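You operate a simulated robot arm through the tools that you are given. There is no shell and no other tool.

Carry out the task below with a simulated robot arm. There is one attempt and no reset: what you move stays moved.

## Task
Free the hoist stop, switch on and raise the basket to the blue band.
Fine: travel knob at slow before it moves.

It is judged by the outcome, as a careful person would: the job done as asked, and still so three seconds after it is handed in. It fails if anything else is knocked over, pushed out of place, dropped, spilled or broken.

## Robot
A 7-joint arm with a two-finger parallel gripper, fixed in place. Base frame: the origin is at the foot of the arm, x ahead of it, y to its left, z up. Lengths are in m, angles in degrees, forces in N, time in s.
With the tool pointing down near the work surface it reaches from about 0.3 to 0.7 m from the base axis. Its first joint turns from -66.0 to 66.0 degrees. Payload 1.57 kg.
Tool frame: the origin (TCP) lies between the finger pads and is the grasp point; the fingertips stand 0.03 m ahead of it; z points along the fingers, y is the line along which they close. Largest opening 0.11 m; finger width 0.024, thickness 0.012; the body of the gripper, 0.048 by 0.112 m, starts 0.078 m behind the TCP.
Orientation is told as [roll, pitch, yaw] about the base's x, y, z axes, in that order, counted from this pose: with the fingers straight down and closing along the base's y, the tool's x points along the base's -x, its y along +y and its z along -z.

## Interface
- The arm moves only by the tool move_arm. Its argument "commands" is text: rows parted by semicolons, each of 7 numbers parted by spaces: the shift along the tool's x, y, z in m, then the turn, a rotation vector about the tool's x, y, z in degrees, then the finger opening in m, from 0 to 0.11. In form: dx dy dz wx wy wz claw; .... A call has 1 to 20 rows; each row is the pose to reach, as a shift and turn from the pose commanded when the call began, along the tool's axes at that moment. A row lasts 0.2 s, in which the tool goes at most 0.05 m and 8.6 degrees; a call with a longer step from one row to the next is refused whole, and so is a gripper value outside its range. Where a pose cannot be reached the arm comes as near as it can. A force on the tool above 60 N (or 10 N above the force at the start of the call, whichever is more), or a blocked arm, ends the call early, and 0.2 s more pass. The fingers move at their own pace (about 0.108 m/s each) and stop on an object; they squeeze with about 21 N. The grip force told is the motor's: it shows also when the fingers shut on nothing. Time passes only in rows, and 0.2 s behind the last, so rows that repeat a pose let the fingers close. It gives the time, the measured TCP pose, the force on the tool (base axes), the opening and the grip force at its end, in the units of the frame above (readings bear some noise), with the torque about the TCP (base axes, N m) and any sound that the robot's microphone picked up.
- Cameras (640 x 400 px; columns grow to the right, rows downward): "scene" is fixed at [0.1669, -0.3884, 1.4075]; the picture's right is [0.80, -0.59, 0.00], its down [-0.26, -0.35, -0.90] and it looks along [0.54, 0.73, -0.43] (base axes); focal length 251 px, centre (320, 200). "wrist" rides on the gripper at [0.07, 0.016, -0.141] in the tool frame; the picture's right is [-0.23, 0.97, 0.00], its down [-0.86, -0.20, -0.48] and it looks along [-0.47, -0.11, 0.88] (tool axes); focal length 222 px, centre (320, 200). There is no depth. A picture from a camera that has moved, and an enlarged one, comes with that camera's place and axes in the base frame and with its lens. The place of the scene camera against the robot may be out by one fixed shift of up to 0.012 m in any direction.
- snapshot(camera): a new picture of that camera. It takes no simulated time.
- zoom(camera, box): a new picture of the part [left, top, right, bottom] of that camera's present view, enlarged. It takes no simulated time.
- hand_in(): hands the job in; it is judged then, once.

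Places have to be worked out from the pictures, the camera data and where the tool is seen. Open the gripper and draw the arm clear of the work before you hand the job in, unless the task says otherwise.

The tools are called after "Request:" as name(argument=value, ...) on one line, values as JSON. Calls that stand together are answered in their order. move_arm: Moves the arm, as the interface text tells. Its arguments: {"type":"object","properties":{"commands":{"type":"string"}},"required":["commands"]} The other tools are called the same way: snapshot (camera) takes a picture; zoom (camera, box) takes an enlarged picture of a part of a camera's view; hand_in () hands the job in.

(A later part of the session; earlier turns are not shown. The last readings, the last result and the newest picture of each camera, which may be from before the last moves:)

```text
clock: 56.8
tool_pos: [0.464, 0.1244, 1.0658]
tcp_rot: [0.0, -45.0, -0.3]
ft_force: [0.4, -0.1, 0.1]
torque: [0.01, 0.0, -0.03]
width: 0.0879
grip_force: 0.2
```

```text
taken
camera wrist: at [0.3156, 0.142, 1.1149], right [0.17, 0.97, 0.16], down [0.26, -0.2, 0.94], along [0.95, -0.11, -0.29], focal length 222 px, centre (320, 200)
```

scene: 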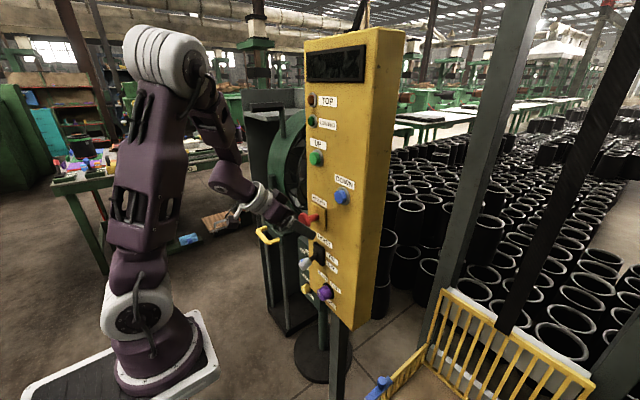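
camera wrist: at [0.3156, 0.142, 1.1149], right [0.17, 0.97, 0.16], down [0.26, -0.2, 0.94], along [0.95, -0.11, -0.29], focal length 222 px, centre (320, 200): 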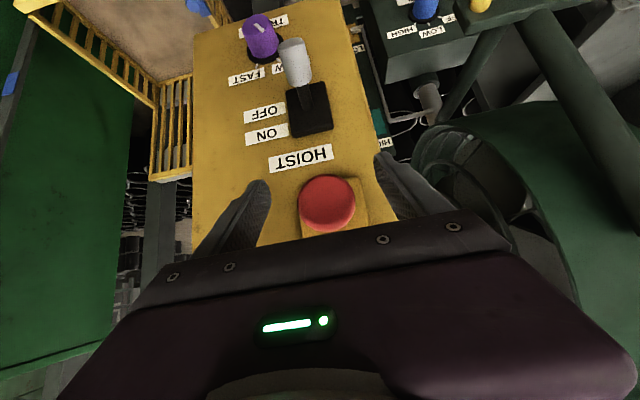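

Good view now. The lever handle tip is at about (0.479, 0.123, 0.905), pivot near (0.545, 0.123, 0.926). I'll confirm the knob pointer, then descend in front of the lever with open fingers.

Request:
zoom(camera="wrist", box=[190, 0, 350, 150])

Request:
move_arm(commands="0.02 0 -0.005 0 0 0 0.07; 0.045 0 0.015 0 0 0 0.07; 0.07 0 0.04 0 0 0 0.07; 0.095 0 0.063 0 0 0 0.07; 0.123 0 0.089 0 0 0 0.07; 0.123 0 0.089 0 0 0 0.07")

Request:
snapshot(camera="wrist")

Request:
snapshot(camera="scene")

```text
2.67 times, centred on (270, 75) of wrist
camera zoom: at [0.3156, 0.142, 1.1149], right [0.17, 0.97, 0.16], down [0.26, -0.2, 0.94], along [0.95, -0.11, -0.29], focal length 592 px, centre (453, 533)
```

zoom: 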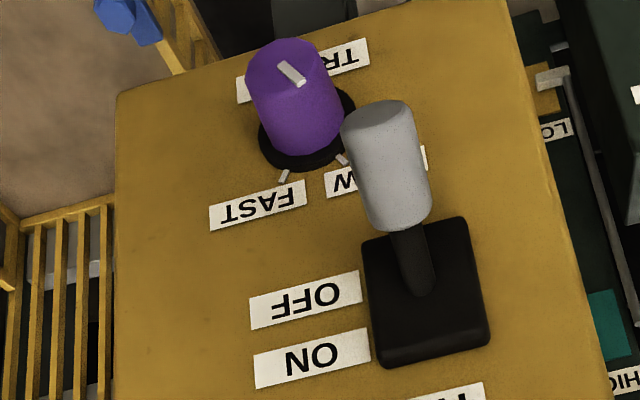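

```text
clock: 58.2
tool_pos: [0.4405, 0.1245, 0.916]
tcp_rot: [0.1, -45.0, -0.4]
ft_force: [-0.1, -1.4, 0.7]
torque: [0.02, 0.03, -0.02]
width: 0.0696
grip_force: 0.0
```

```text
taken
camera wrist: at [0.2922, 0.1419, 0.9659], right [0.17, 0.97, 0.16], down [0.27, -0.2, 0.94], along [0.95, -0.11, -0.29], focal length 222 px, centre (320, 200)
```

wrist: 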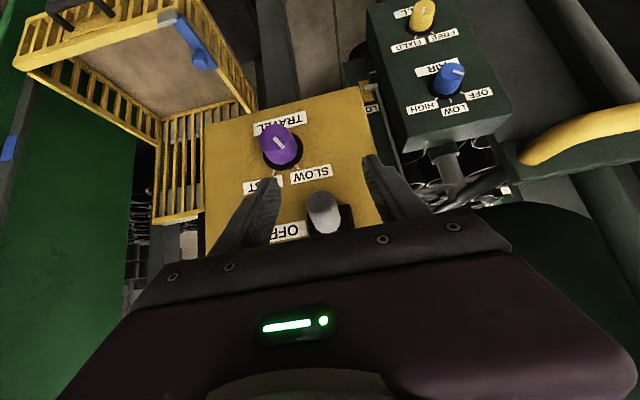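

```text
taken
```

scene: 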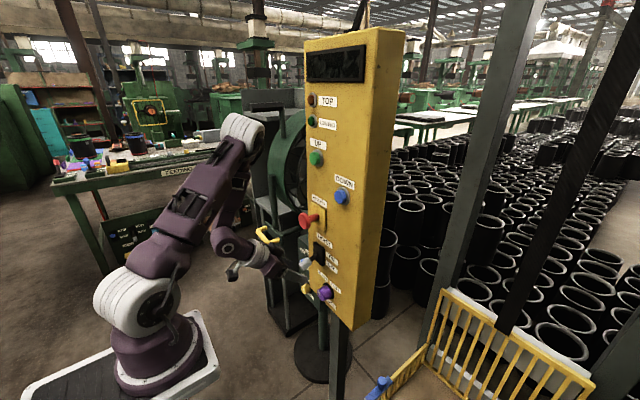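

Reachable. Zooming for the knob pointer and lever alignment.

Request:
zoom(camera="wrist", box=[230, 100, 390, 240])

```text
2.86 times, centred on (310, 170) of wrist
camera zoom: at [0.2922, 0.1419, 0.9659], right [0.17, 0.97, 0.16], down [0.27, -0.2, 0.94], along [0.95, -0.11, -0.29], focal length 635 px, centre (349, 286)
```

zoom: 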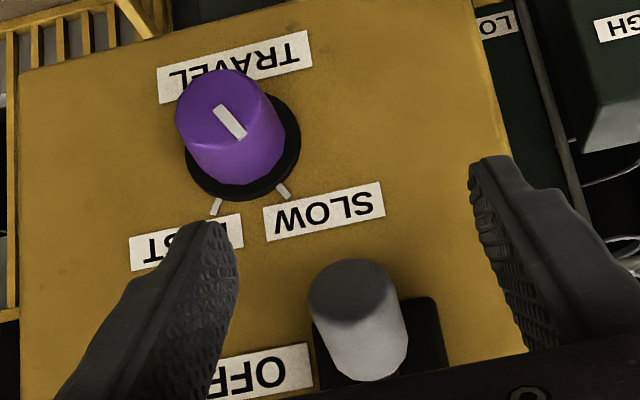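

The pointer is squarely on SLOW. Advancing over the lever handle and closing on it.

Request:
move_arm(commands="-0.011 -0.001 0.013 0 0 0 0.07; -0.022 -0.002 0.026 0 0 0 0.07; -0.0336 -0.002 0.0392 0 0 0 0.07; -0.0336 -0.002 0.0392 0 0 0 0.05; -0.0336 -0.002 0.0392 0 0 0 0.03; -0.0336 -0.002 0.0392 0 0 0 0.015; -0.0336 -0.002 0.0392 0 0 0 0.015; -0.0336 -0.002 0.0392 0 0 0 0.015")

Request:
zoom(camera="wrist", box=[230, 100, 430, 250])

Request:
zoom(camera="scene", box=[260, 200, 380, 310])

```text
clock: 60.0
tool_pos: [0.4912, 0.1202, 0.9114]
tcp_rot: [-0.1, -44.9, -0.3]
ft_force: [4.0, -11.7, -2.0]
torque: [-0.39, 0.15, 1.13]
width: 0.026
grip_force: 37.5
```

```text
2.67 times, centred on (330, 175) of wrist
camera zoom: at [0.3436, 0.1378, 0.9617], right [0.17, 0.97, 0.16], down [0.26, -0.2, 0.94], along [0.95, -0.12, -0.29], focal length 592 px, centre (293, 267)
```

zoom: 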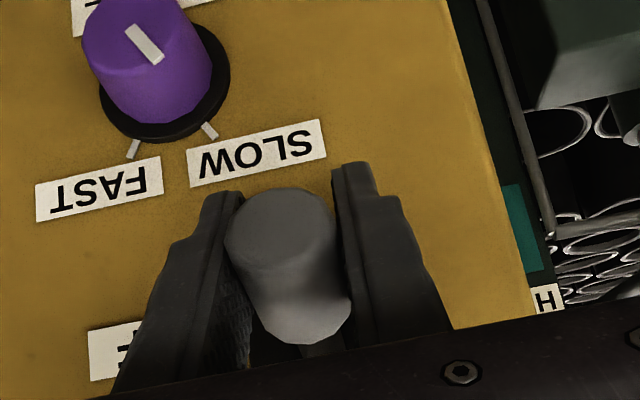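

```text
3.64 times, centred on (320, 255) of scene
camera zoom: at [0.1671, -0.3887, 1.4074], right [0.8, -0.59, 0.0], down [-0.26, -0.35, -0.9], along [0.54, 0.73, -0.43], focal length 913 px, centre (320, 0)
```

zoom: 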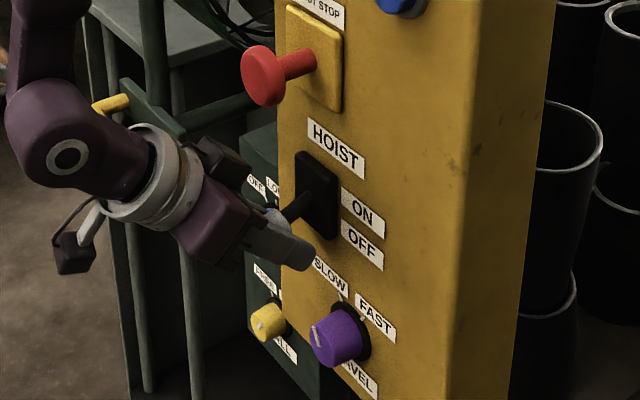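

Handle gripped (26 mm). Lifting it along an arc about its pivot toward ON.

Request:
move_arm(commands="-0.006 0 -0.0081 0 4 0 0.015; -0.0134 0 -0.0148 0 8 0 0.015; -0.0212 0 -0.0212 0 12 0 0.015; -0.0283 0 -0.024 0 14 0 0.015; -0.0283 0 -0.024 0 14 0 0.015")

Request:
zoom(camera="scene", box=[260, 200, 380, 310])

Request:
zoom(camera="scene", box=[290, 20, 418, 130])

```text
clock: 61.2
tool_pos: [0.4953, 0.1209, 0.9486]
tcp_rot: [0.0, -31.2, -0.5]
ft_force: [-2.4, -14.3, 3.6]
torque: [-0.08, -0.07, 0.12]
width: 0.0276
grip_force: 6.8
heard: click, click
```

```text
3.64 times, centred on (320, 255) of scene
camera zoom: at [0.1668, -0.3888, 1.4074], right [0.8, -0.59, 0.0], down [-0.26, -0.35, -0.9], along [0.54, 0.73, -0.43], focal length 913 px, centre (320, 0)
```

zoom: 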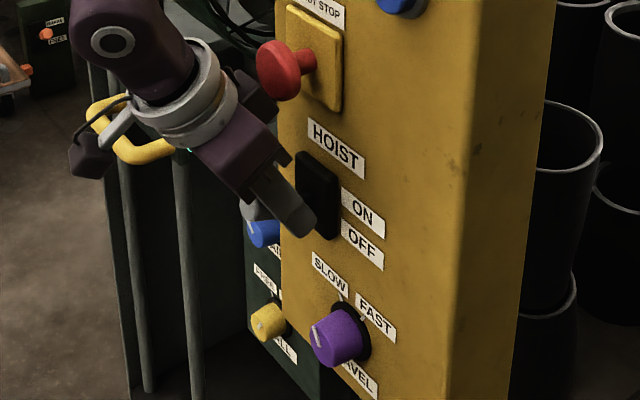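

```text
3.64 times, centred on (354, 75) of scene
camera zoom: at [0.1668, -0.3888, 1.4074], right [0.8, -0.59, 0.0], down [-0.26, -0.35, -0.9], along [0.54, 0.73, -0.43], focal length 913 px, centre (196, 654)
```

zoom: 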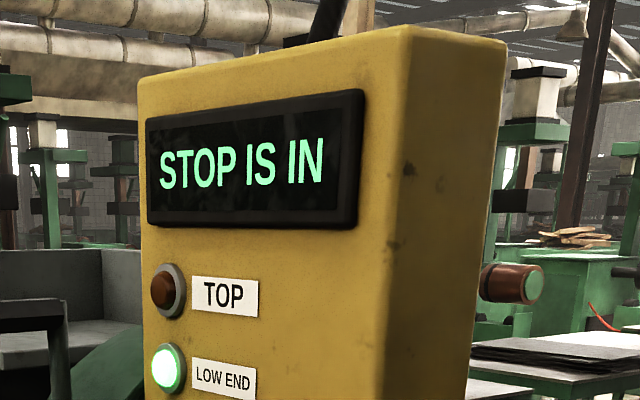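

Power is on (display lit), but it reads "STOP IS IN": the two clicks and the shorter stem show the hand's front block pushed the stop back in as the lever went up. I'll release the lever, back away, then pull the stop out again.

Request:
move_arm(commands="0 0 0 0 0 0 0.05; 0 0 0 0 0 0 0.06; 0.017 0 -0.0103 0 0 0 0.06; 0.0343 0 -0.0206 0 0 0 0.06; 0.0514 0 -0.031 0 0 0 0.06; 0.0514 0 -0.031 0 0 0 0.06")

Request:
snapshot(camera="scene")

Request:
zoom(camera="scene", box=[260, 180, 380, 310])

Request:
snapshot(camera="wrist")

```text
clock: 62.6
tool_pos: [0.4359, 0.1229, 0.9479]
tcp_rot: [0.1, -30.9, -0.4]
ft_force: [0.0, 0.5, 0.7]
torque: [0.01, -0.01, 0.02]
width: 0.0599
grip_force: 0.1
```

```text
taken
```

scene: 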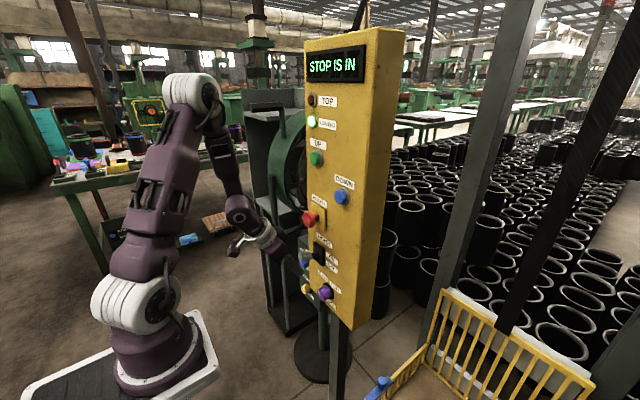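

```text
3.08 times, centred on (320, 245) of scene
camera zoom: at [0.1669, -0.3884, 1.4075], right [0.8, -0.59, 0.0], down [-0.26, -0.35, -0.9], along [0.54, 0.73, -0.43], focal length 772 px, centre (320, 62)
```

zoom: 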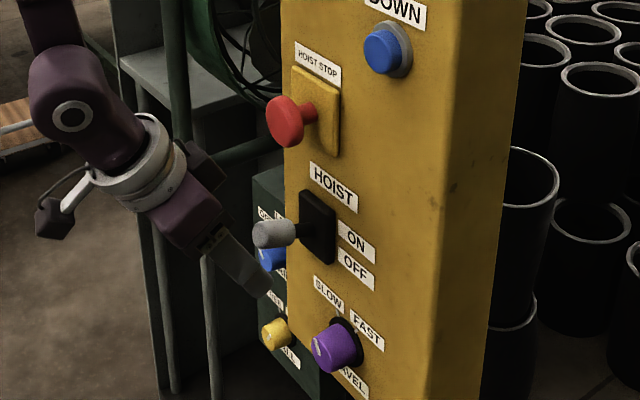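

```text
taken
camera wrist: at [0.3041, 0.1402, 1.0338], right [0.2, 0.97, 0.12], down [0.48, -0.2, 0.85], along [0.85, -0.11, -0.51], focal length 222 px, centre (320, 200)
```

wrist: 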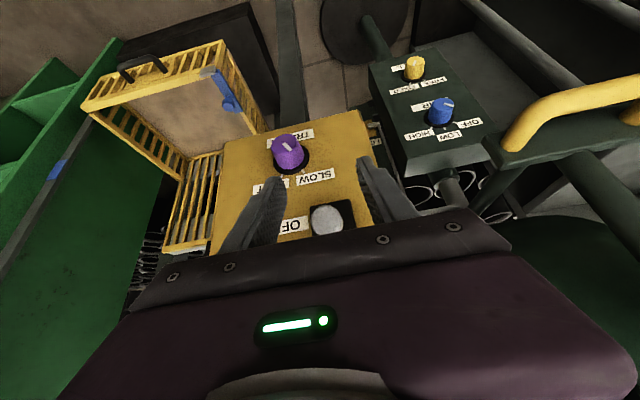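

Lever is ON and the knob still at SLOW. Moving up in front of the mushroom at 45° pitch again.

Request:
move_arm(commands="-0.008 0.001 -0.034 0 -3 0 0.088; -0.02 0.002 -0.068 0 -7 0 0.088; -0.036 0.003 -0.09 0 -11 0 0.088; -0.0498 0.003 -0.1042 0 -14 0 0.088; -0.0498 0.003 -0.1042 0 -14 0 0.088")

Request:
snapshot(camera="wrist")

```text
clock: 63.8
tool_pos: [0.4233, 0.1253, 1.0636]
tcp_rot: [0.1, -44.9, -0.5]
ft_force: [0.3, -0.6, -0.4]
torque: [0.03, -0.01, 0.04]
width: 0.088
grip_force: 0.2
```

```text
taken
camera wrist: at [0.275, 0.1431, 1.1142], right [0.17, 0.97, 0.16], down [0.26, -0.2, 0.94], along [0.95, -0.11, -0.29], focal length 222 px, centre (320, 200)
```

wrist: 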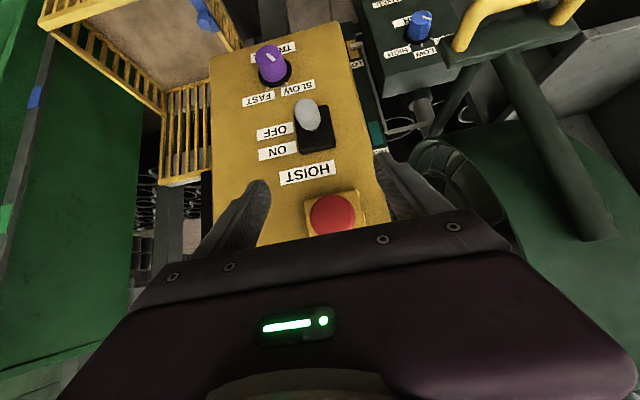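

Advancing to straddle the mushroom and closing.

Request:
move_arm(commands="-0.02 0 0.0205 0 0 0 0.088; -0.04 0 0.041 0 0 0 0.088; -0.0601 0.0005 0.0615 0 0 0 0.088; -0.0601 0.0005 0.0615 0 0 0 0.06; -0.0601 0.0005 0.0615 0 0 0 0.04; -0.0601 0.0005 0.0615 0 0 0 0.035; -0.0601 0.0005 0.0615 0 0 0 0.035; -0.0601 0.0005 0.0615 0 0 0 0.035")

Request:
zoom(camera="scene", box=[240, 140, 380, 260])

```text
clock: 65.6
tool_pos: [0.5079, 0.1255, 1.06]
tcp_rot: [0.1, -45.0, -0.4]
ft_force: [1.1, -0.7, 0.2]
torque: [0.05, 0.03, -0.06]
width: 0.0466
grip_force: 45.4
```

```text
3.33 times, centred on (310, 200) of scene
camera zoom: at [0.167, -0.3884, 1.4075], right [0.8, -0.59, 0.0], down [-0.26, -0.35, -0.9], along [0.54, 0.73, -0.43], focal length 837 px, centre (353, 200)
```

zoom: 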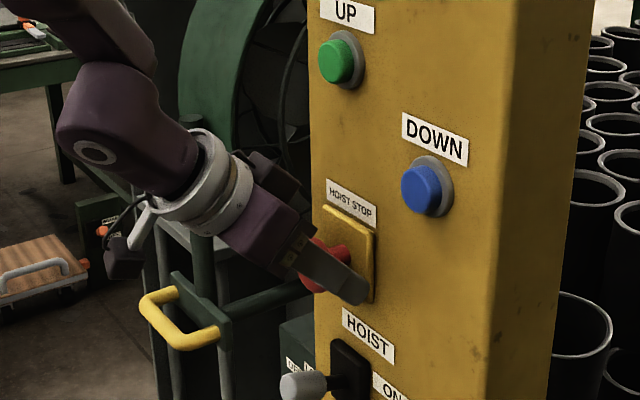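

Well-centred firm grip. Pulling straight out ~14 mm until it clicks.

Request:
move_arm(commands="0.003 0 -0.003 0 0 0 0.035; 0.006 0 -0.006 0 0 0 0.035; 0.01 0 -0.01 0 0 0 0.035; 0.01 0 -0.01 0 0 0 0.035")

Request:
zoom(camera="scene", box=[270, 20, 430, 260])

```text
clock: 66.6
tool_pos: [0.4945, 0.1245, 1.06]
tcp_rot: [0.0, -45.0, -0.4]
ft_force: [5.0, -6.4, -11.9]
torque: [-0.07, -0.09, 0.15]
width: 0.0467
grip_force: 45.5
heard: click
```

```text
1.67 times, centred on (350, 140) of scene
camera zoom: at [0.1673, -0.3886, 1.4074], right [0.8, -0.59, 0.0], down [-0.26, -0.35, -0.9], along [0.54, 0.73, -0.43], focal length 418 px, centre (270, 300)
```

zoom: 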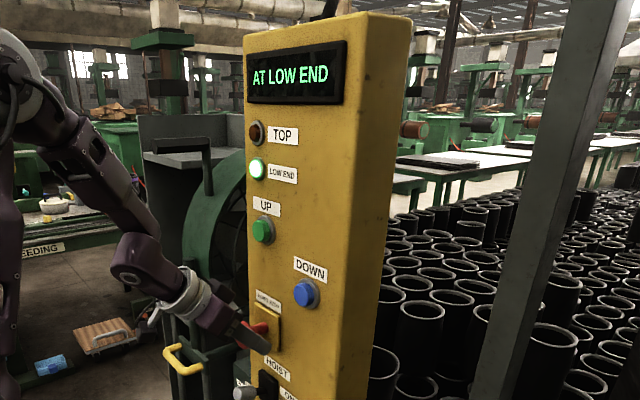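

A click, and the display reads "AT LOW END": stop freed, power on. Releasing, then backing straight off and rising to look at the UP button.

Request:
move_arm(commands="0 0 0 0 0 0 0.07; 0 0 0 0 0 0 0.088; 0.015 0 -0.015 0 0 0 0.088; 0.03 0 -0.03 0 0 0 0.088; 0.046 0 -0.046 0 0 0 0.088; 0.046 0 -0.046 0 0 0 0.088")

Request:
move_arm(commands="-0.03 0 -0.02 0 0 0 0.06; -0.06 0.003 -0.05 0 0 0 0.03; -0.09 0.006 -0.08 0 0 0 0; -0.12 0.008 -0.11 0 0 0 0; -0.15 0.008 -0.14 0 0 0 0; -0.18 0.008 -0.17 0 0 0 0; -0.19 0.008 -0.19 0 0 0 0; -0.19 0.008 -0.19 0 0 0 0")

Request:
snapshot(camera="wrist")

Request:
snapshot(camera="scene")

```text
clock: 68.0
tool_pos: [0.4298, 0.1267, 1.0618]
tcp_rot: [0.1, -45.0, -0.4]
ft_force: [0.4, 0.1, -0.4]
torque: [-0.03, -0.01, 0.0]
width: 0.0878
grip_force: 0.0
```

```text
clock: 69.8
tool_pos: [0.4287, 0.1358, 1.3296]
tcp_rot: [0.1, -45.0, -0.4]
ft_force: [-0.3, 0.2, 1.2]
torque: [0.01, -0.02, -0.02]
width: 0.0001
grip_force: 21.2
```

```text
taken
camera wrist: at [0.2804, 0.1536, 1.381], right [0.17, 0.97, 0.16], down [0.27, -0.2, 0.94], along [0.95, -0.11, -0.29], focal length 222 px, centre (320, 200)
```

wrist: 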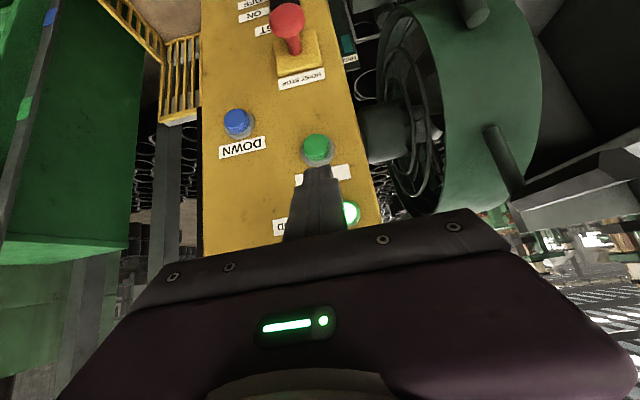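

```text
taken
```

scene: 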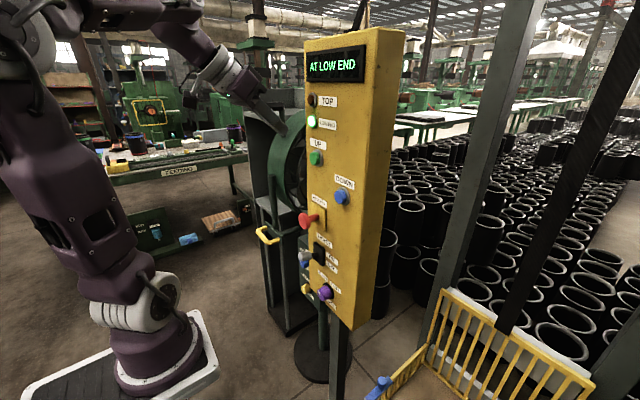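

The UP cap is at about (0.533, 0.130, 1.233). Before pressing, I'll look at the basket and pole reference from here.

Request:
zoom(camera="wrist", box=[0, 0, 210, 140])

Request:
zoom(camera="scene", box=[360, 260, 640, 400])

```text
2.86 times, centred on (105, 70) of wrist
camera zoom: at [0.2804, 0.1536, 1.381], right [0.17, 0.97, 0.16], down [0.27, -0.2, 0.94], along [0.95, -0.11, -0.29], focal length 635 px, centre (934, 571)
```

zoom: 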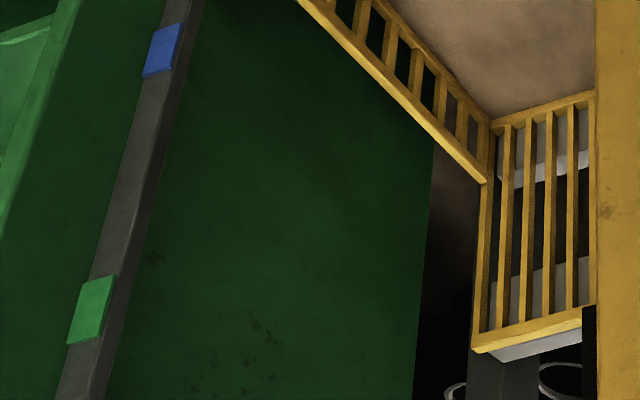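

```text
2.29 times, centred on (500, 330) of scene
camera zoom: at [0.1669, -0.3884, 1.4075], right [0.8, -0.59, 0.0], down [-0.26, -0.35, -0.9], along [0.54, 0.73, -0.43], focal length 574 px, centre (-91, -97)
```

zoom: 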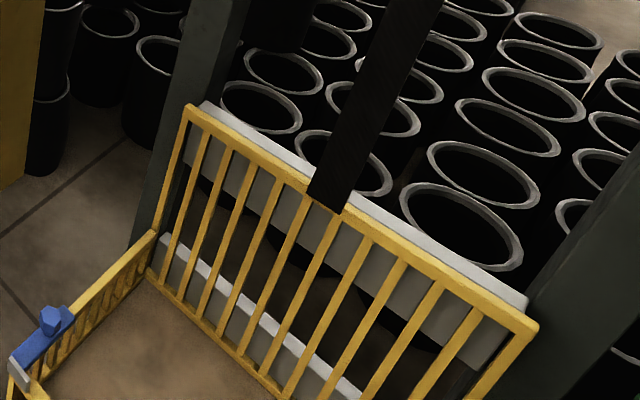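

The rear panel top of the basket is now at z≈0.735 and the front rim at z≈0.41, so I need to see what on the basket is meant to meet the band. I'll move to the right of the panel for a closer look at the basket's right side and the pole.

Request:
move_arm(commands="0.014 -0.038 0.007 0 0 0 0; 0.028 -0.076 0.014 0 0 0 0; 0.042 -0.114 0.021 0 0 0 0; 0.056 -0.152 0.028 0 5 0 0; 0.07 -0.19 0.035 0 10 0 0; 0.084 -0.228 0.042 0 15 0 0; 0.098 -0.266 0.049 0 20 0 0; 0.113 -0.304 0.057 0 25 0 0; 0.127 -0.342 0.064 0 25 0 0; 0.141 -0.38 0.0707 0 25 0 0; 0.141 -0.38 0.0707 0 25 0 0")

Request:
snapshot(camera="wrist")

Request:
snapshot(camera="scene")

```text
clock: 72.2
tool_pos: [0.3247, -0.1954, 1.1625]
tcp_rot: [0.0, -20.1, -0.4]
ft_force: [-0.4, -0.8, 0.6]
torque: [-0.01, 0.0, 0.0]
width: 0.0001
grip_force: 20.9
out of reach, approached as far as the arm can: row 7, 8, 9, 10, 11
```

```text
taken
camera wrist: at [0.2116, -0.1783, 1.2707], right [0.22, 0.97, 0.08], down [0.64, -0.2, 0.74], along [0.74, -0.12, -0.66], focal length 222 px, centre (320, 200)
```

wrist: 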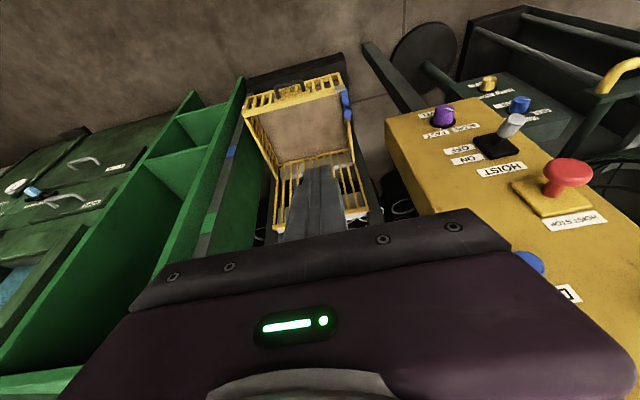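

```text
taken
```

scene: 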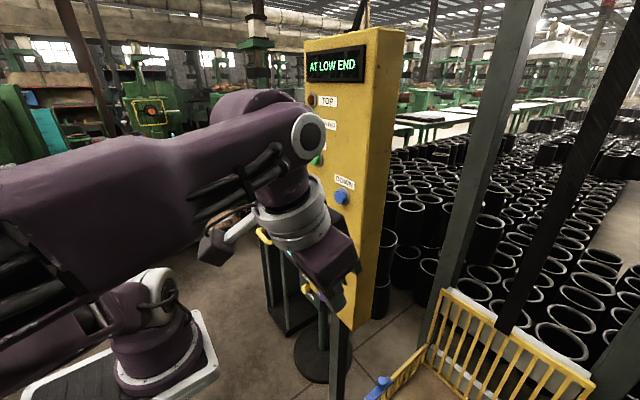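

Request:
zoom(camera="wrist", box=[180, 60, 380, 240])

Request:
zoom(camera="wrist", box=[200, 70, 300, 190])

```text
2.22 times, centred on (280, 150) of wrist
camera zoom: at [0.2116, -0.1783, 1.2707], right [0.22, 0.97, 0.08], down [0.64, -0.2, 0.74], along [0.74, -0.12, -0.66], focal length 494 px, centre (409, 311)
```

zoom: 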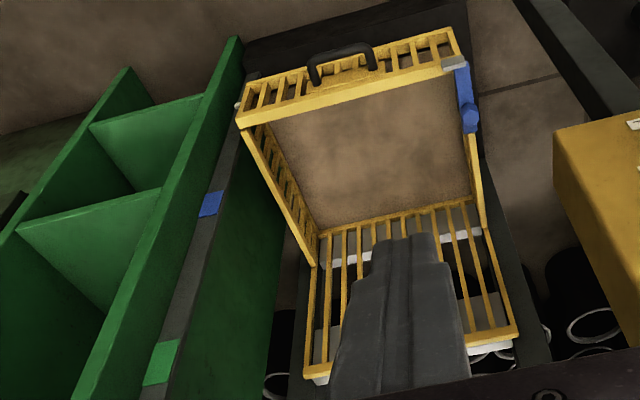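

```text
3.33 times, centred on (250, 130) of wrist
camera zoom: at [0.2116, -0.1783, 1.2707], right [0.22, 0.97, 0.08], down [0.64, -0.2, 0.74], along [0.74, -0.12, -0.66], focal length 740 px, centre (553, 433)
```

zoom: 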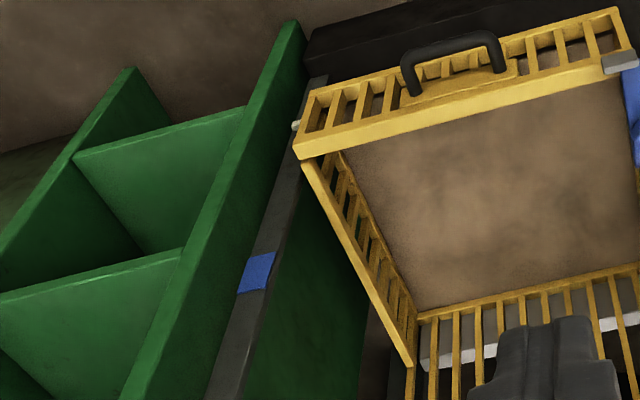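

There is a small whitish tab at the basket's front-right corner beside the pole; zooming in on it.

Request:
zoom(camera="wrist", box=[270, 85, 310, 125])

Request:
zoom(camera="wrist", box=[220, 85, 270, 175])

```text
10.00 times, centred on (290, 105) of wrist
camera zoom: at [0.2116, -0.1783, 1.2707], right [0.22, 0.97, 0.08], down [0.64, -0.2, 0.74], along [0.74, -0.12, -0.66], focal length 2221 px, centre (620, 1150)
```

zoom: 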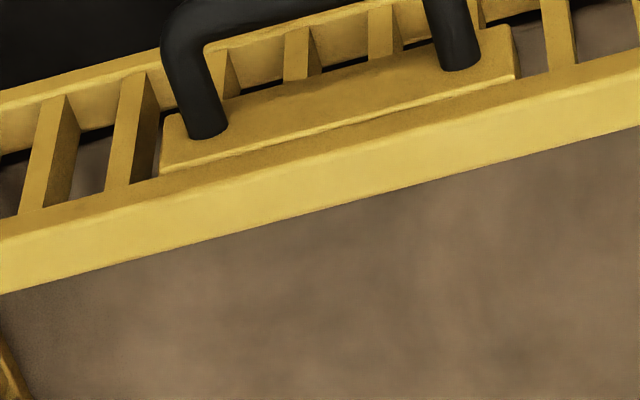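

```text
4.44 times, centred on (245, 130) of wrist
camera zoom: at [0.2116, -0.1783, 1.2707], right [0.22, 0.97, 0.08], down [0.64, -0.2, 0.74], along [0.74, -0.12, -0.66], focal length 987 px, centre (653, 511)
```

zoom: 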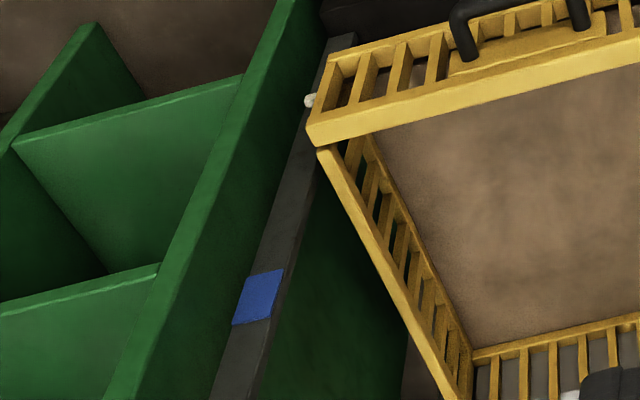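

Request:
zoom(camera="wrist", box=[226, 92, 266, 117])

```text
16.00 times, centred on (246, 104) of wrist
camera zoom: at [0.2116, -0.1783, 1.2707], right [0.22, 0.97, 0.08], down [0.64, -0.2, 0.74], along [0.74, -0.12, -0.66], focal length 3554 px, centre (1504, 1728)
```

zoom: 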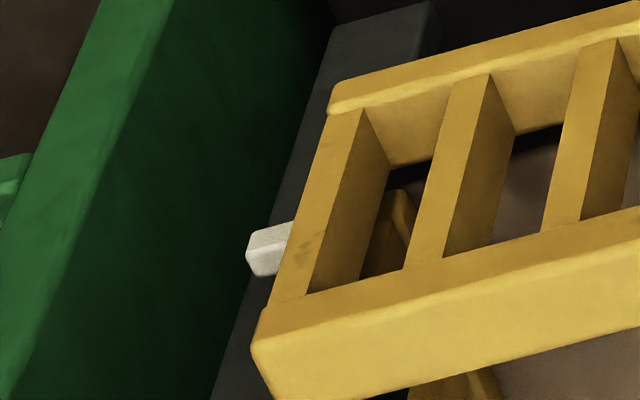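

There's a white pointer tab on the basket's front-right corner riding along the pole; it's now at z≈0.28, and the blue band centre is at z≈0.585, so a rise of about 0.30 m is needed. Returning to the front of the UP button (45° pitch), with rear-left corner of the basket in the scene camera for tracking.

Request:
move_arm(commands="-0.014 0.035 -0.007 0 -3 0 0; -0.028 0.07 -0.014 0 -6 0 0; -0.042 0.105 -0.021 0 -9 0 0; -0.056 0.14 -0.028 0 -12 0 0; -0.07 0.175 -0.035 0 -15 0 0; -0.084 0.21 -0.042 0 -18 0 0; -0.098 0.245 -0.048 0 -21 0 0; -0.112 0.28 -0.054 0 -25 0 0; -0.126 0.31 -0.06 0 -25 0 0; -0.1353 0.335 -0.0647 0 -25 0 0; -0.1353 0.335 -0.0647 0 -25 0 0")

Request:
move_arm(commands="0 0 0 3.5 0 3.5 0; 0 0 0 7 0 7 0; 0 0 0 10.6 0 10.6 0; 0 0 0 10.6 0 10.6 0")

Request:
snapshot(camera="wrist")

Request:
snapshot(camera="scene")

```text
clock: 74.6
tool_pos: [0.4321, 0.1384, 1.2698]
tcp_rot: [0.1, -44.9, -0.3]
ft_force: [0.8, 0.3, -0.3]
torque: [0.03, 0.0, -0.02]
width: 0.0001
grip_force: 21.4
```

```text
clock: 75.6
tool_pos: [0.4312, 0.1402, 1.2698]
tcp_rot: [0.1, -44.9, -15.4]
ft_force: [0.5, -1.0, -0.5]
torque: [0.01, -0.03, -0.01]
width: 0.0
grip_force: 21.4
```

```text
taken
camera wrist: at [0.2925, 0.1954, 1.3203], right [0.41, 0.9, 0.16], down [0.2, -0.26, 0.94], along [0.89, -0.36, -0.29], focal length 222 px, centre (320, 200)
```

wrist: 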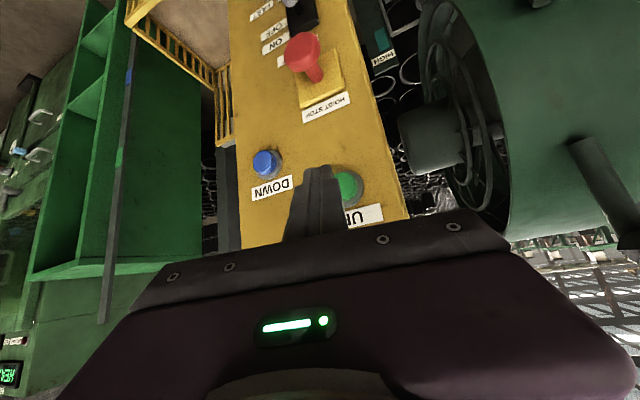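

```text
taken
```

scene: 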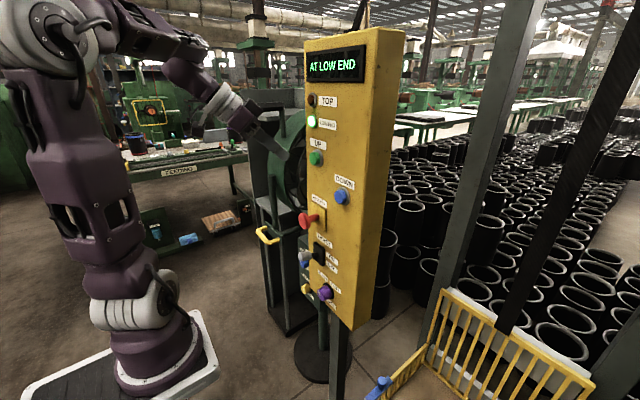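

The pole with blue and green bands and the basket corner are all in view from here. Moving to just short of the UP button.

Request:
move_arm(commands="-0.0106 0.0036 0.0276 0 0 0 0; -0.0212 0.0072 0.0552 0 0 0 0; -0.0212 0.0072 0.0552 0 0 0 0")

Request:
snapshot(camera="wrist")

Request:
zoom(camera="scene", box=[250, 90, 370, 190])

```text
clock: 76.4
tool_pos: [0.4863, 0.1309, 1.2451]
tcp_rot: [0.2, -45.1, -15.3]
ft_force: [0.3, -0.5, 0.5]
torque: [0.02, 0.0, 0.01]
width: 0.0
grip_force: 21.0
```

```text
taken
camera wrist: at [0.3486, 0.1864, 1.2958], right [0.41, 0.9, 0.16], down [0.2, -0.26, 0.94], along [0.89, -0.36, -0.29], focal length 222 px, centre (320, 200)
```

wrist: 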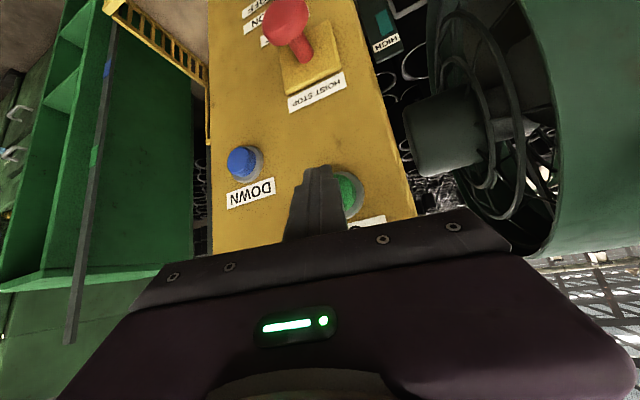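

```text
4.00 times, centred on (310, 140) of scene
camera zoom: at [0.1669, -0.3884, 1.4075], right [0.8, -0.59, 0.0], down [-0.26, -0.35, -0.9], along [0.54, 0.73, -0.43], focal length 1004 px, centre (360, 440)
```

zoom: 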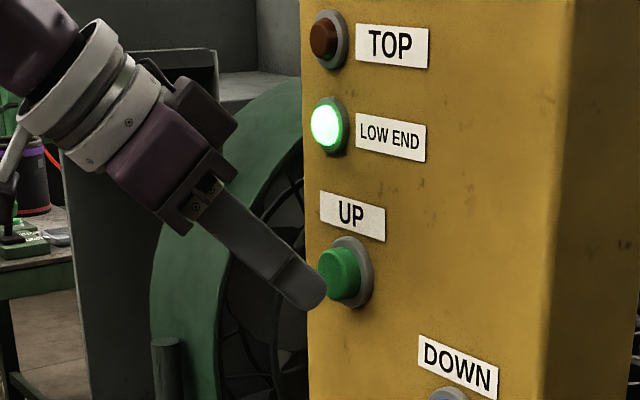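

The fingertip's leading corner is level with the button centre and nearly touching. Pressing forward ~10 mm gently and checking the response.

Request:
move_arm(commands="-0.0034 0.0013 0.0034 0 0 0 0; -0.0068 0.0026 0.0068 0 0 0 0; -0.0068 0.0026 0.0068 0 0 0 0")

Request:
snapshot(camera="scene")

Request:
zoom(camera="scene", box=[250, 40, 410, 190])

```text
clock: 77.2
tool_pos: [0.495, 0.1324, 1.2454]
tcp_rot: [0.0, -45.0, -15.5]
ft_force: [-4.8, 0.4, 0.7]
torque: [-0.05, 0.06, -0.01]
width: 0.0002
grip_force: 21.3
heard: click
```

```text
taken
```

scene: 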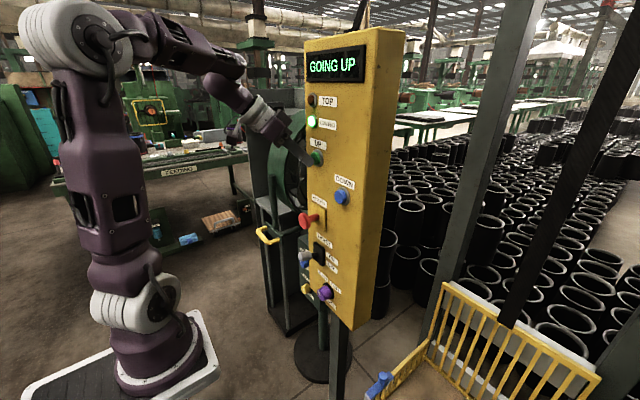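

```text
2.67 times, centred on (330, 115) of scene
camera zoom: at [0.1668, -0.3884, 1.4075], right [0.8, -0.59, 0.0], down [-0.26, -0.35, -0.9], along [0.54, 0.73, -0.43], focal length 669 px, centre (293, 427)
```

zoom: 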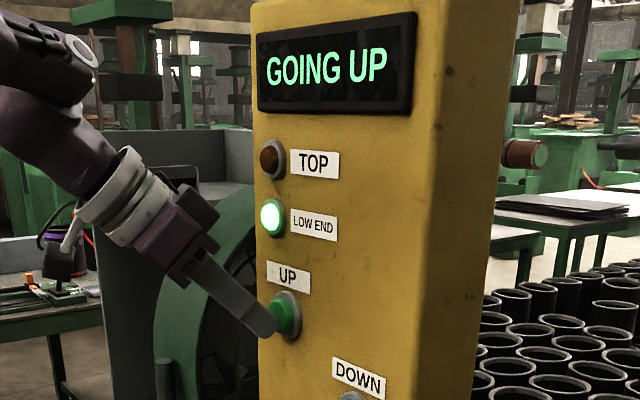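

"GOING UP" – the basket is moving with slow selected. Holding briefly to measure its speed.

Request:
move_arm(commands="0 0 0 0 0 0 0; 0 0 0 0 0 0 0; 0 0 0 0 0 0 0; 0 0 0 0 0 0 0")

Request:
zoom(camera="scene", box=[400, 180, 640, 400])

Request:
snapshot(camera="wrist")

```text
clock: 78.2
tool_pos: [0.4958, 0.1327, 1.2453]
tcp_rot: [0.0, -45.0, -15.4]
ft_force: [-4.5, 0.8, -0.4]
torque: [0.02, 0.05, -0.01]
width: 0.0
grip_force: 20.9
```

```text
1.82 times, centred on (520, 290) of scene
camera zoom: at [0.1668, -0.3884, 1.4075], right [0.8, -0.59, 0.0], down [-0.26, -0.35, -0.9], along [0.54, 0.73, -0.43], focal length 456 px, centre (-44, 36)
```

zoom: 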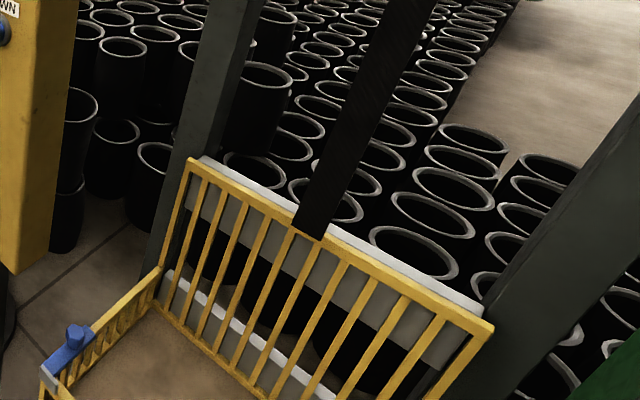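

```text
taken
camera wrist: at [0.3571, 0.1876, 1.2958], right [0.41, 0.9, 0.16], down [0.2, -0.26, 0.94], along [0.89, -0.36, -0.29], focal length 222 px, centre (320, 200)
```

wrist: 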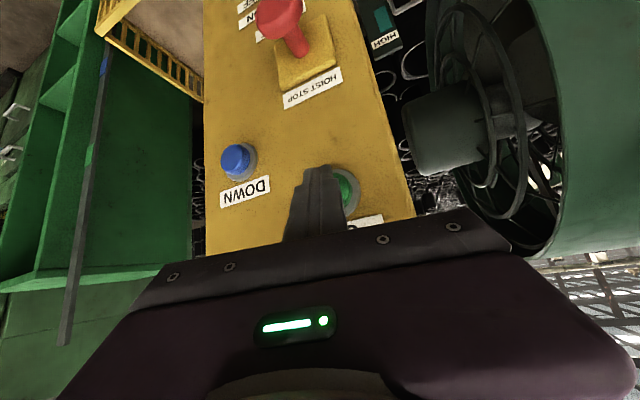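

It's rising about 0.05 m/s. Zooming wrist on the pole to see pointer versus band.

Request:
zoom(camera="wrist", box=[50, 0, 210, 110])

```text
3.64 times, centred on (130, 55) of wrist
camera zoom: at [0.3571, 0.1876, 1.2958], right [0.41, 0.9, 0.16], down [0.2, -0.26, 0.94], along [0.89, -0.36, -0.29], focal length 808 px, centre (1011, 727)
```

zoom: 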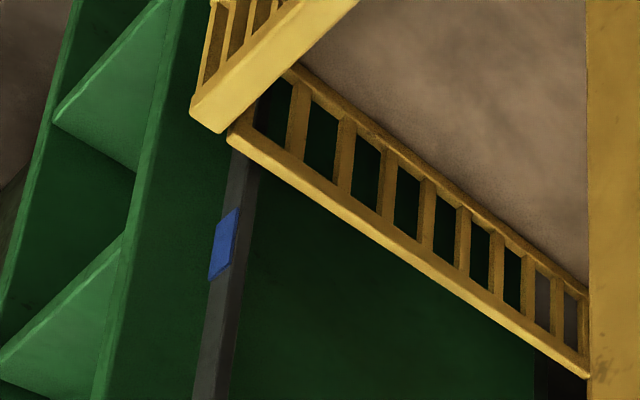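

Rise so far ≈0.10 m at ≈0.059 m/s. Holding about 1.8 s more, then re-measuring.

Request:
move_arm(commands="0 0 0 0 0 0 0; 0 0 0 0 0 0 0; 0 0 0 0 0 0 0; 0 0 0 0 0 0 0; 0 0 0 0 0 0 0; 0 0 0 0 0 0 0; 0 0 0 0 0 0 0; 0 0 0 0 0 0 0")

Request:
zoom(camera="scene", box=[400, 180, 640, 400])

Request:
zoom(camera="wrist", box=[50, 0, 210, 110])

```text
clock: 80.0
tool_pos: [0.496, 0.1318, 1.2453]
tcp_rot: [0.1, -45.0, -15.4]
ft_force: [-2.5, -0.3, 0.4]
torque: [0.01, 0.08, 0.02]
width: 0.0
grip_force: 21.7
```

```text
1.82 times, centred on (520, 290) of scene
camera zoom: at [0.1668, -0.3884, 1.4075], right [0.8, -0.59, 0.0], down [-0.26, -0.35, -0.9], along [0.54, 0.73, -0.43], focal length 456 px, centre (-44, 36)
```

zoom: 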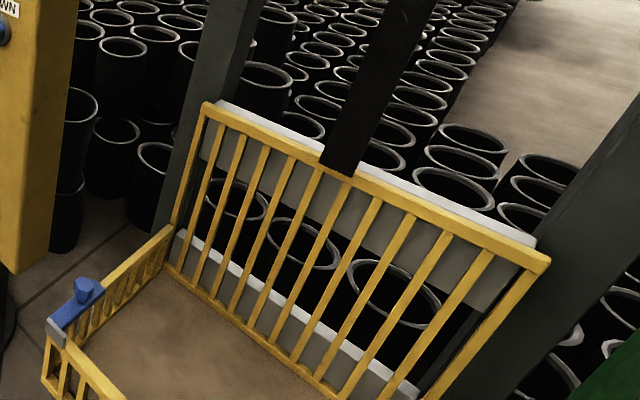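

```text
3.64 times, centred on (130, 55) of wrist
camera zoom: at [0.3571, 0.1876, 1.2958], right [0.41, 0.9, 0.16], down [0.2, -0.26, 0.94], along [0.89, -0.36, -0.29], focal length 808 px, centre (1011, 727)
```

zoom: 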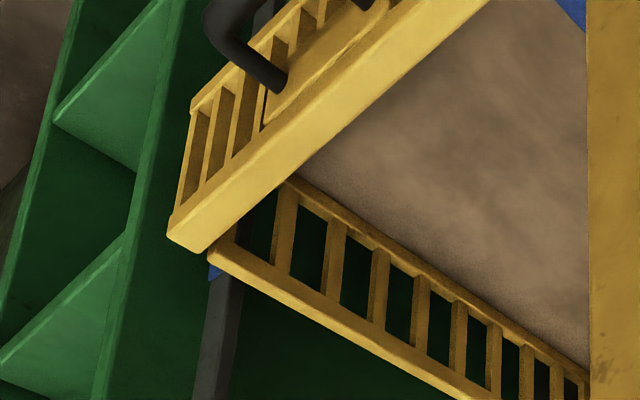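

Rise is now ≈0.226 m and the pointer should be close below the band. Releasing now to check precisely from a better viewpoint.

Request:
move_arm(commands="0.0205 -0.0078 -0.0205 0 0 0 0; 0.0273 -0.0104 -0.0273 0 0 0 0")

Request:
snapshot(camera="scene")

Request:
zoom(camera="scene", box=[400, 180, 640, 400])

```text
clock: 80.6
tool_pos: [0.4562, 0.1341, 1.2436]
tcp_rot: [0.0, -45.0, -15.4]
ft_force: [0.4, 0.0, -0.9]
torque: [0.0, 0.0, -0.01]
width: 0.0
grip_force: 21.0
```

```text
taken
```

scene: 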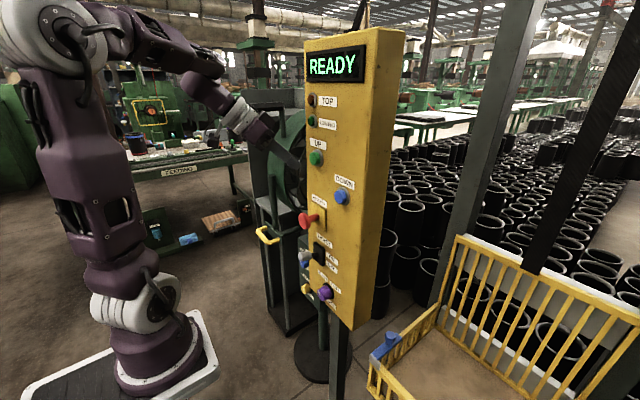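

```text
1.82 times, centred on (520, 290) of scene
camera zoom: at [0.1669, -0.3884, 1.4075], right [0.8, -0.59, 0.0], down [-0.26, -0.35, -0.9], along [0.54, 0.73, -0.43], focal length 456 px, centre (-44, 36)
```

zoom: 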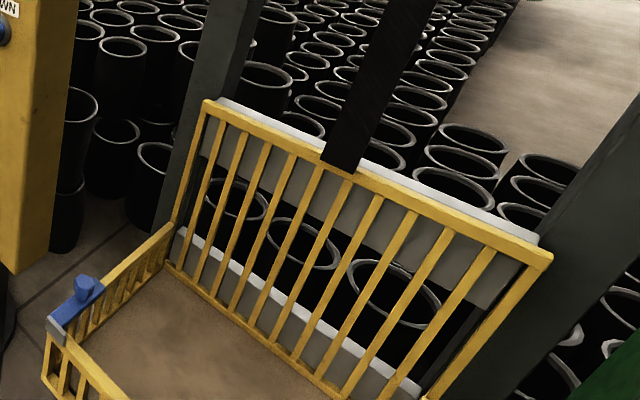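

Display reads READY and the basket stopped promptly. Now moving to the right-hand viewpoint to compare the pointer with the blue band.

Request:
move_arm(commands="0.01 0 -0.01 -3.5 0 -3.5 0; 0.02 0 -0.02 -7 0 -7 0; 0.025 0 -0.025 -10.6 0 -10.6 0; 0.025 0 -0.025 -10.6 0 -10.6 0")

Request:
move_arm(commands="0.005 -0.04 0.005 0 0 0 0; 0.015 -0.08 0.012 0 0 0 0; 0.03 -0.12 0.024 0 3 0 0; 0.045 -0.155 0.036 0 6 0 0; 0.06 -0.19 0.048 0 10 0 0; 0.075 -0.225 0.06 0 14 0 0; 0.09 -0.26 0.072 0 18 0 0; 0.105 -0.295 0.084 0 22 0 0; 0.12 -0.33 0.096 0 25 0 0; 0.135 -0.36 0.108 0 25 0 0; 0.148 -0.385 0.12 0 25 0 0; 0.148 -0.385 0.12 0 25 0 0")

Request:
snapshot(camera="wrist")

Request:
snapshot(camera="scene")

```text
clock: 81.6
tool_pos: [0.4212, 0.142, 1.2453]
tcp_rot: [0.0, -45.0, -0.3]
ft_force: [-0.3, -0.9, 0.2]
torque: [0.04, 0.0, 0.01]
width: 0.0
grip_force: 20.6
```

```text
clock: 84.2
tool_pos: [0.3297, -0.2127, 1.0663]
tcp_rot: [-0.1, -20.1, -0.4]
ft_force: [-0.7, 0.4, -0.5]
torque: [-0.06, -0.03, 0.0]
width: 0.0001
grip_force: 20.9
out of reach, approached as far as the arm can: row 7, 8, 9, 10, 11, 12
```

```text
taken
camera wrist: at [0.2167, -0.1953, 1.174], right [0.22, 0.97, 0.08], down [0.64, -0.2, 0.74], along [0.74, -0.11, -0.66], focal length 222 px, centre (320, 200)
```

wrist: 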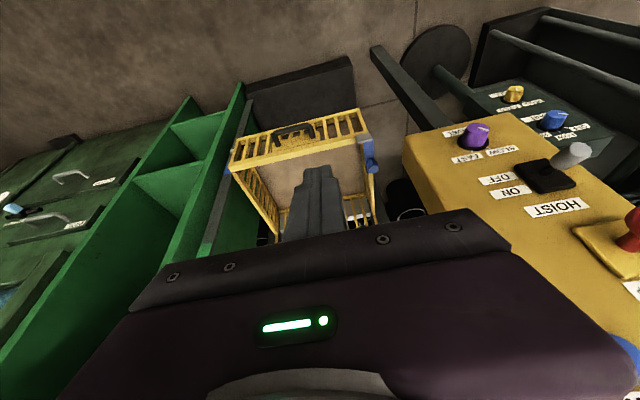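

```text
taken
```

scene: 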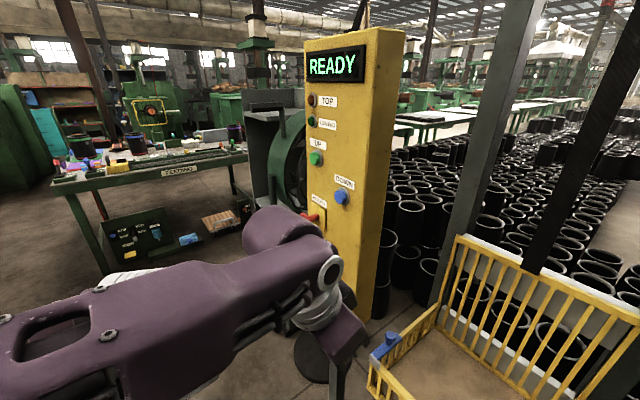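

Request:
zoom(camera="wrist", box=[195, 80, 295, 260])

Request:
zoom(camera="wrist", box=[210, 120, 260, 180])

```text
2.22 times, centred on (245, 170) of wrist
camera zoom: at [0.2167, -0.1953, 1.174], right [0.22, 0.97, 0.08], down [0.64, -0.2, 0.74], along [0.74, -0.11, -0.66], focal length 494 px, centre (487, 267)
```

zoom: 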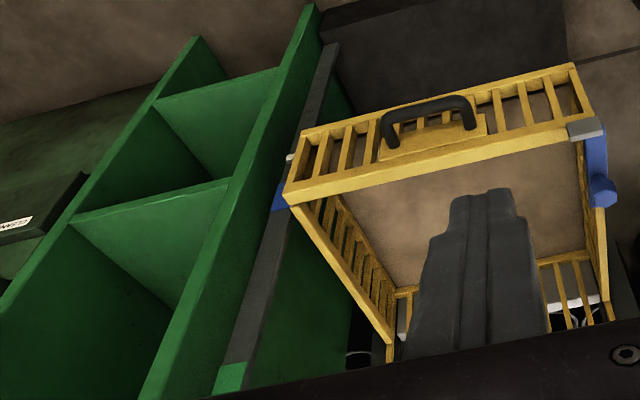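

```text
6.67 times, centred on (235, 150) of wrist
camera zoom: at [0.2167, -0.1953, 1.174], right [0.22, 0.97, 0.08], down [0.64, -0.2, 0.74], along [0.74, -0.11, -0.66], focal length 1481 px, centre (887, 533)
```

zoom: 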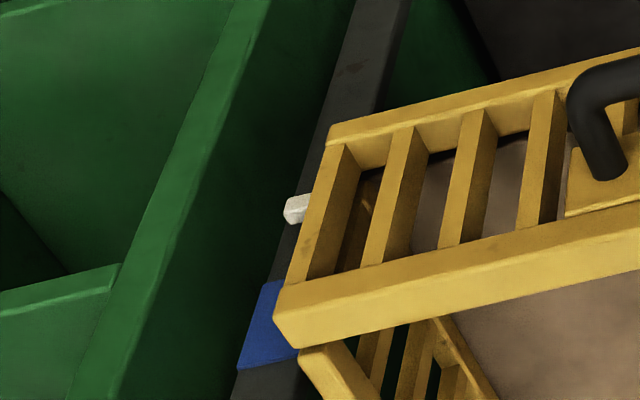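

The pointer tab is now a bit below the blue band (roughly 0.06–0.09 m short, depending on parallax). I'll lower the camera for a flatter, more accurate look.

Request:
move_arm(commands="0 -0.004 0.04 0 0 0 0; 0 -0.008 0.08 0 0 0 0; 0 -0.012 0.12 0 0 0 0; 0 -0.016 0.16 0 0 0 0; 0 -0.02 0.2 0 0 0 0; 0 -0.02 0.234 0 0 0 0; 0 -0.02 0.234 0 0 0 0")

Request:
snapshot(camera="wrist")

Request:
snapshot(camera="scene")

```text
clock: 85.7
tool_pos: [0.2885, -0.2629, 0.9574]
tcp_rot: [-9.0, -17.1, 2.9]
ft_force: [0.3, 0.3, -0.1]
torque: [-0.01, -0.01, -0.01]
width: 0.0
grip_force: 20.6
out of reach, approached as far as the arm can: row 1, 2, 3, 4, 5, 6, 7
stopped in row 7: the arm was blocked; the commanded pose is now the measured one
```

```text
taken
camera wrist: at [0.181, -0.2285, 1.0671], right [0.21, 0.97, -0.08], down [0.68, -0.09, 0.73], along [0.71, -0.21, -0.68], focal length 222 px, centre (320, 200)
```

wrist: 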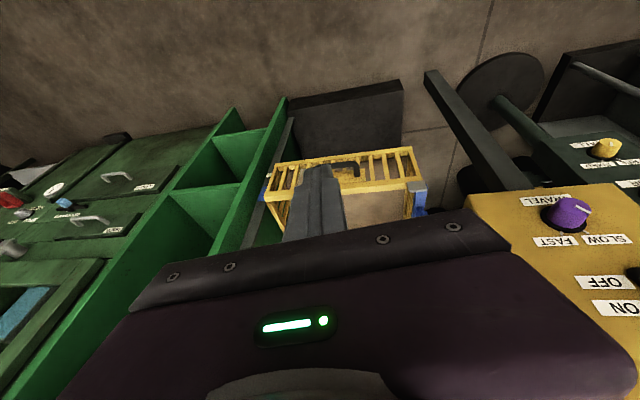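

```text
taken
```

scene: 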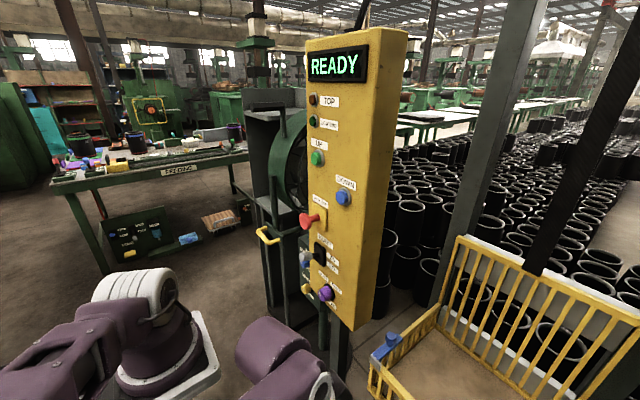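

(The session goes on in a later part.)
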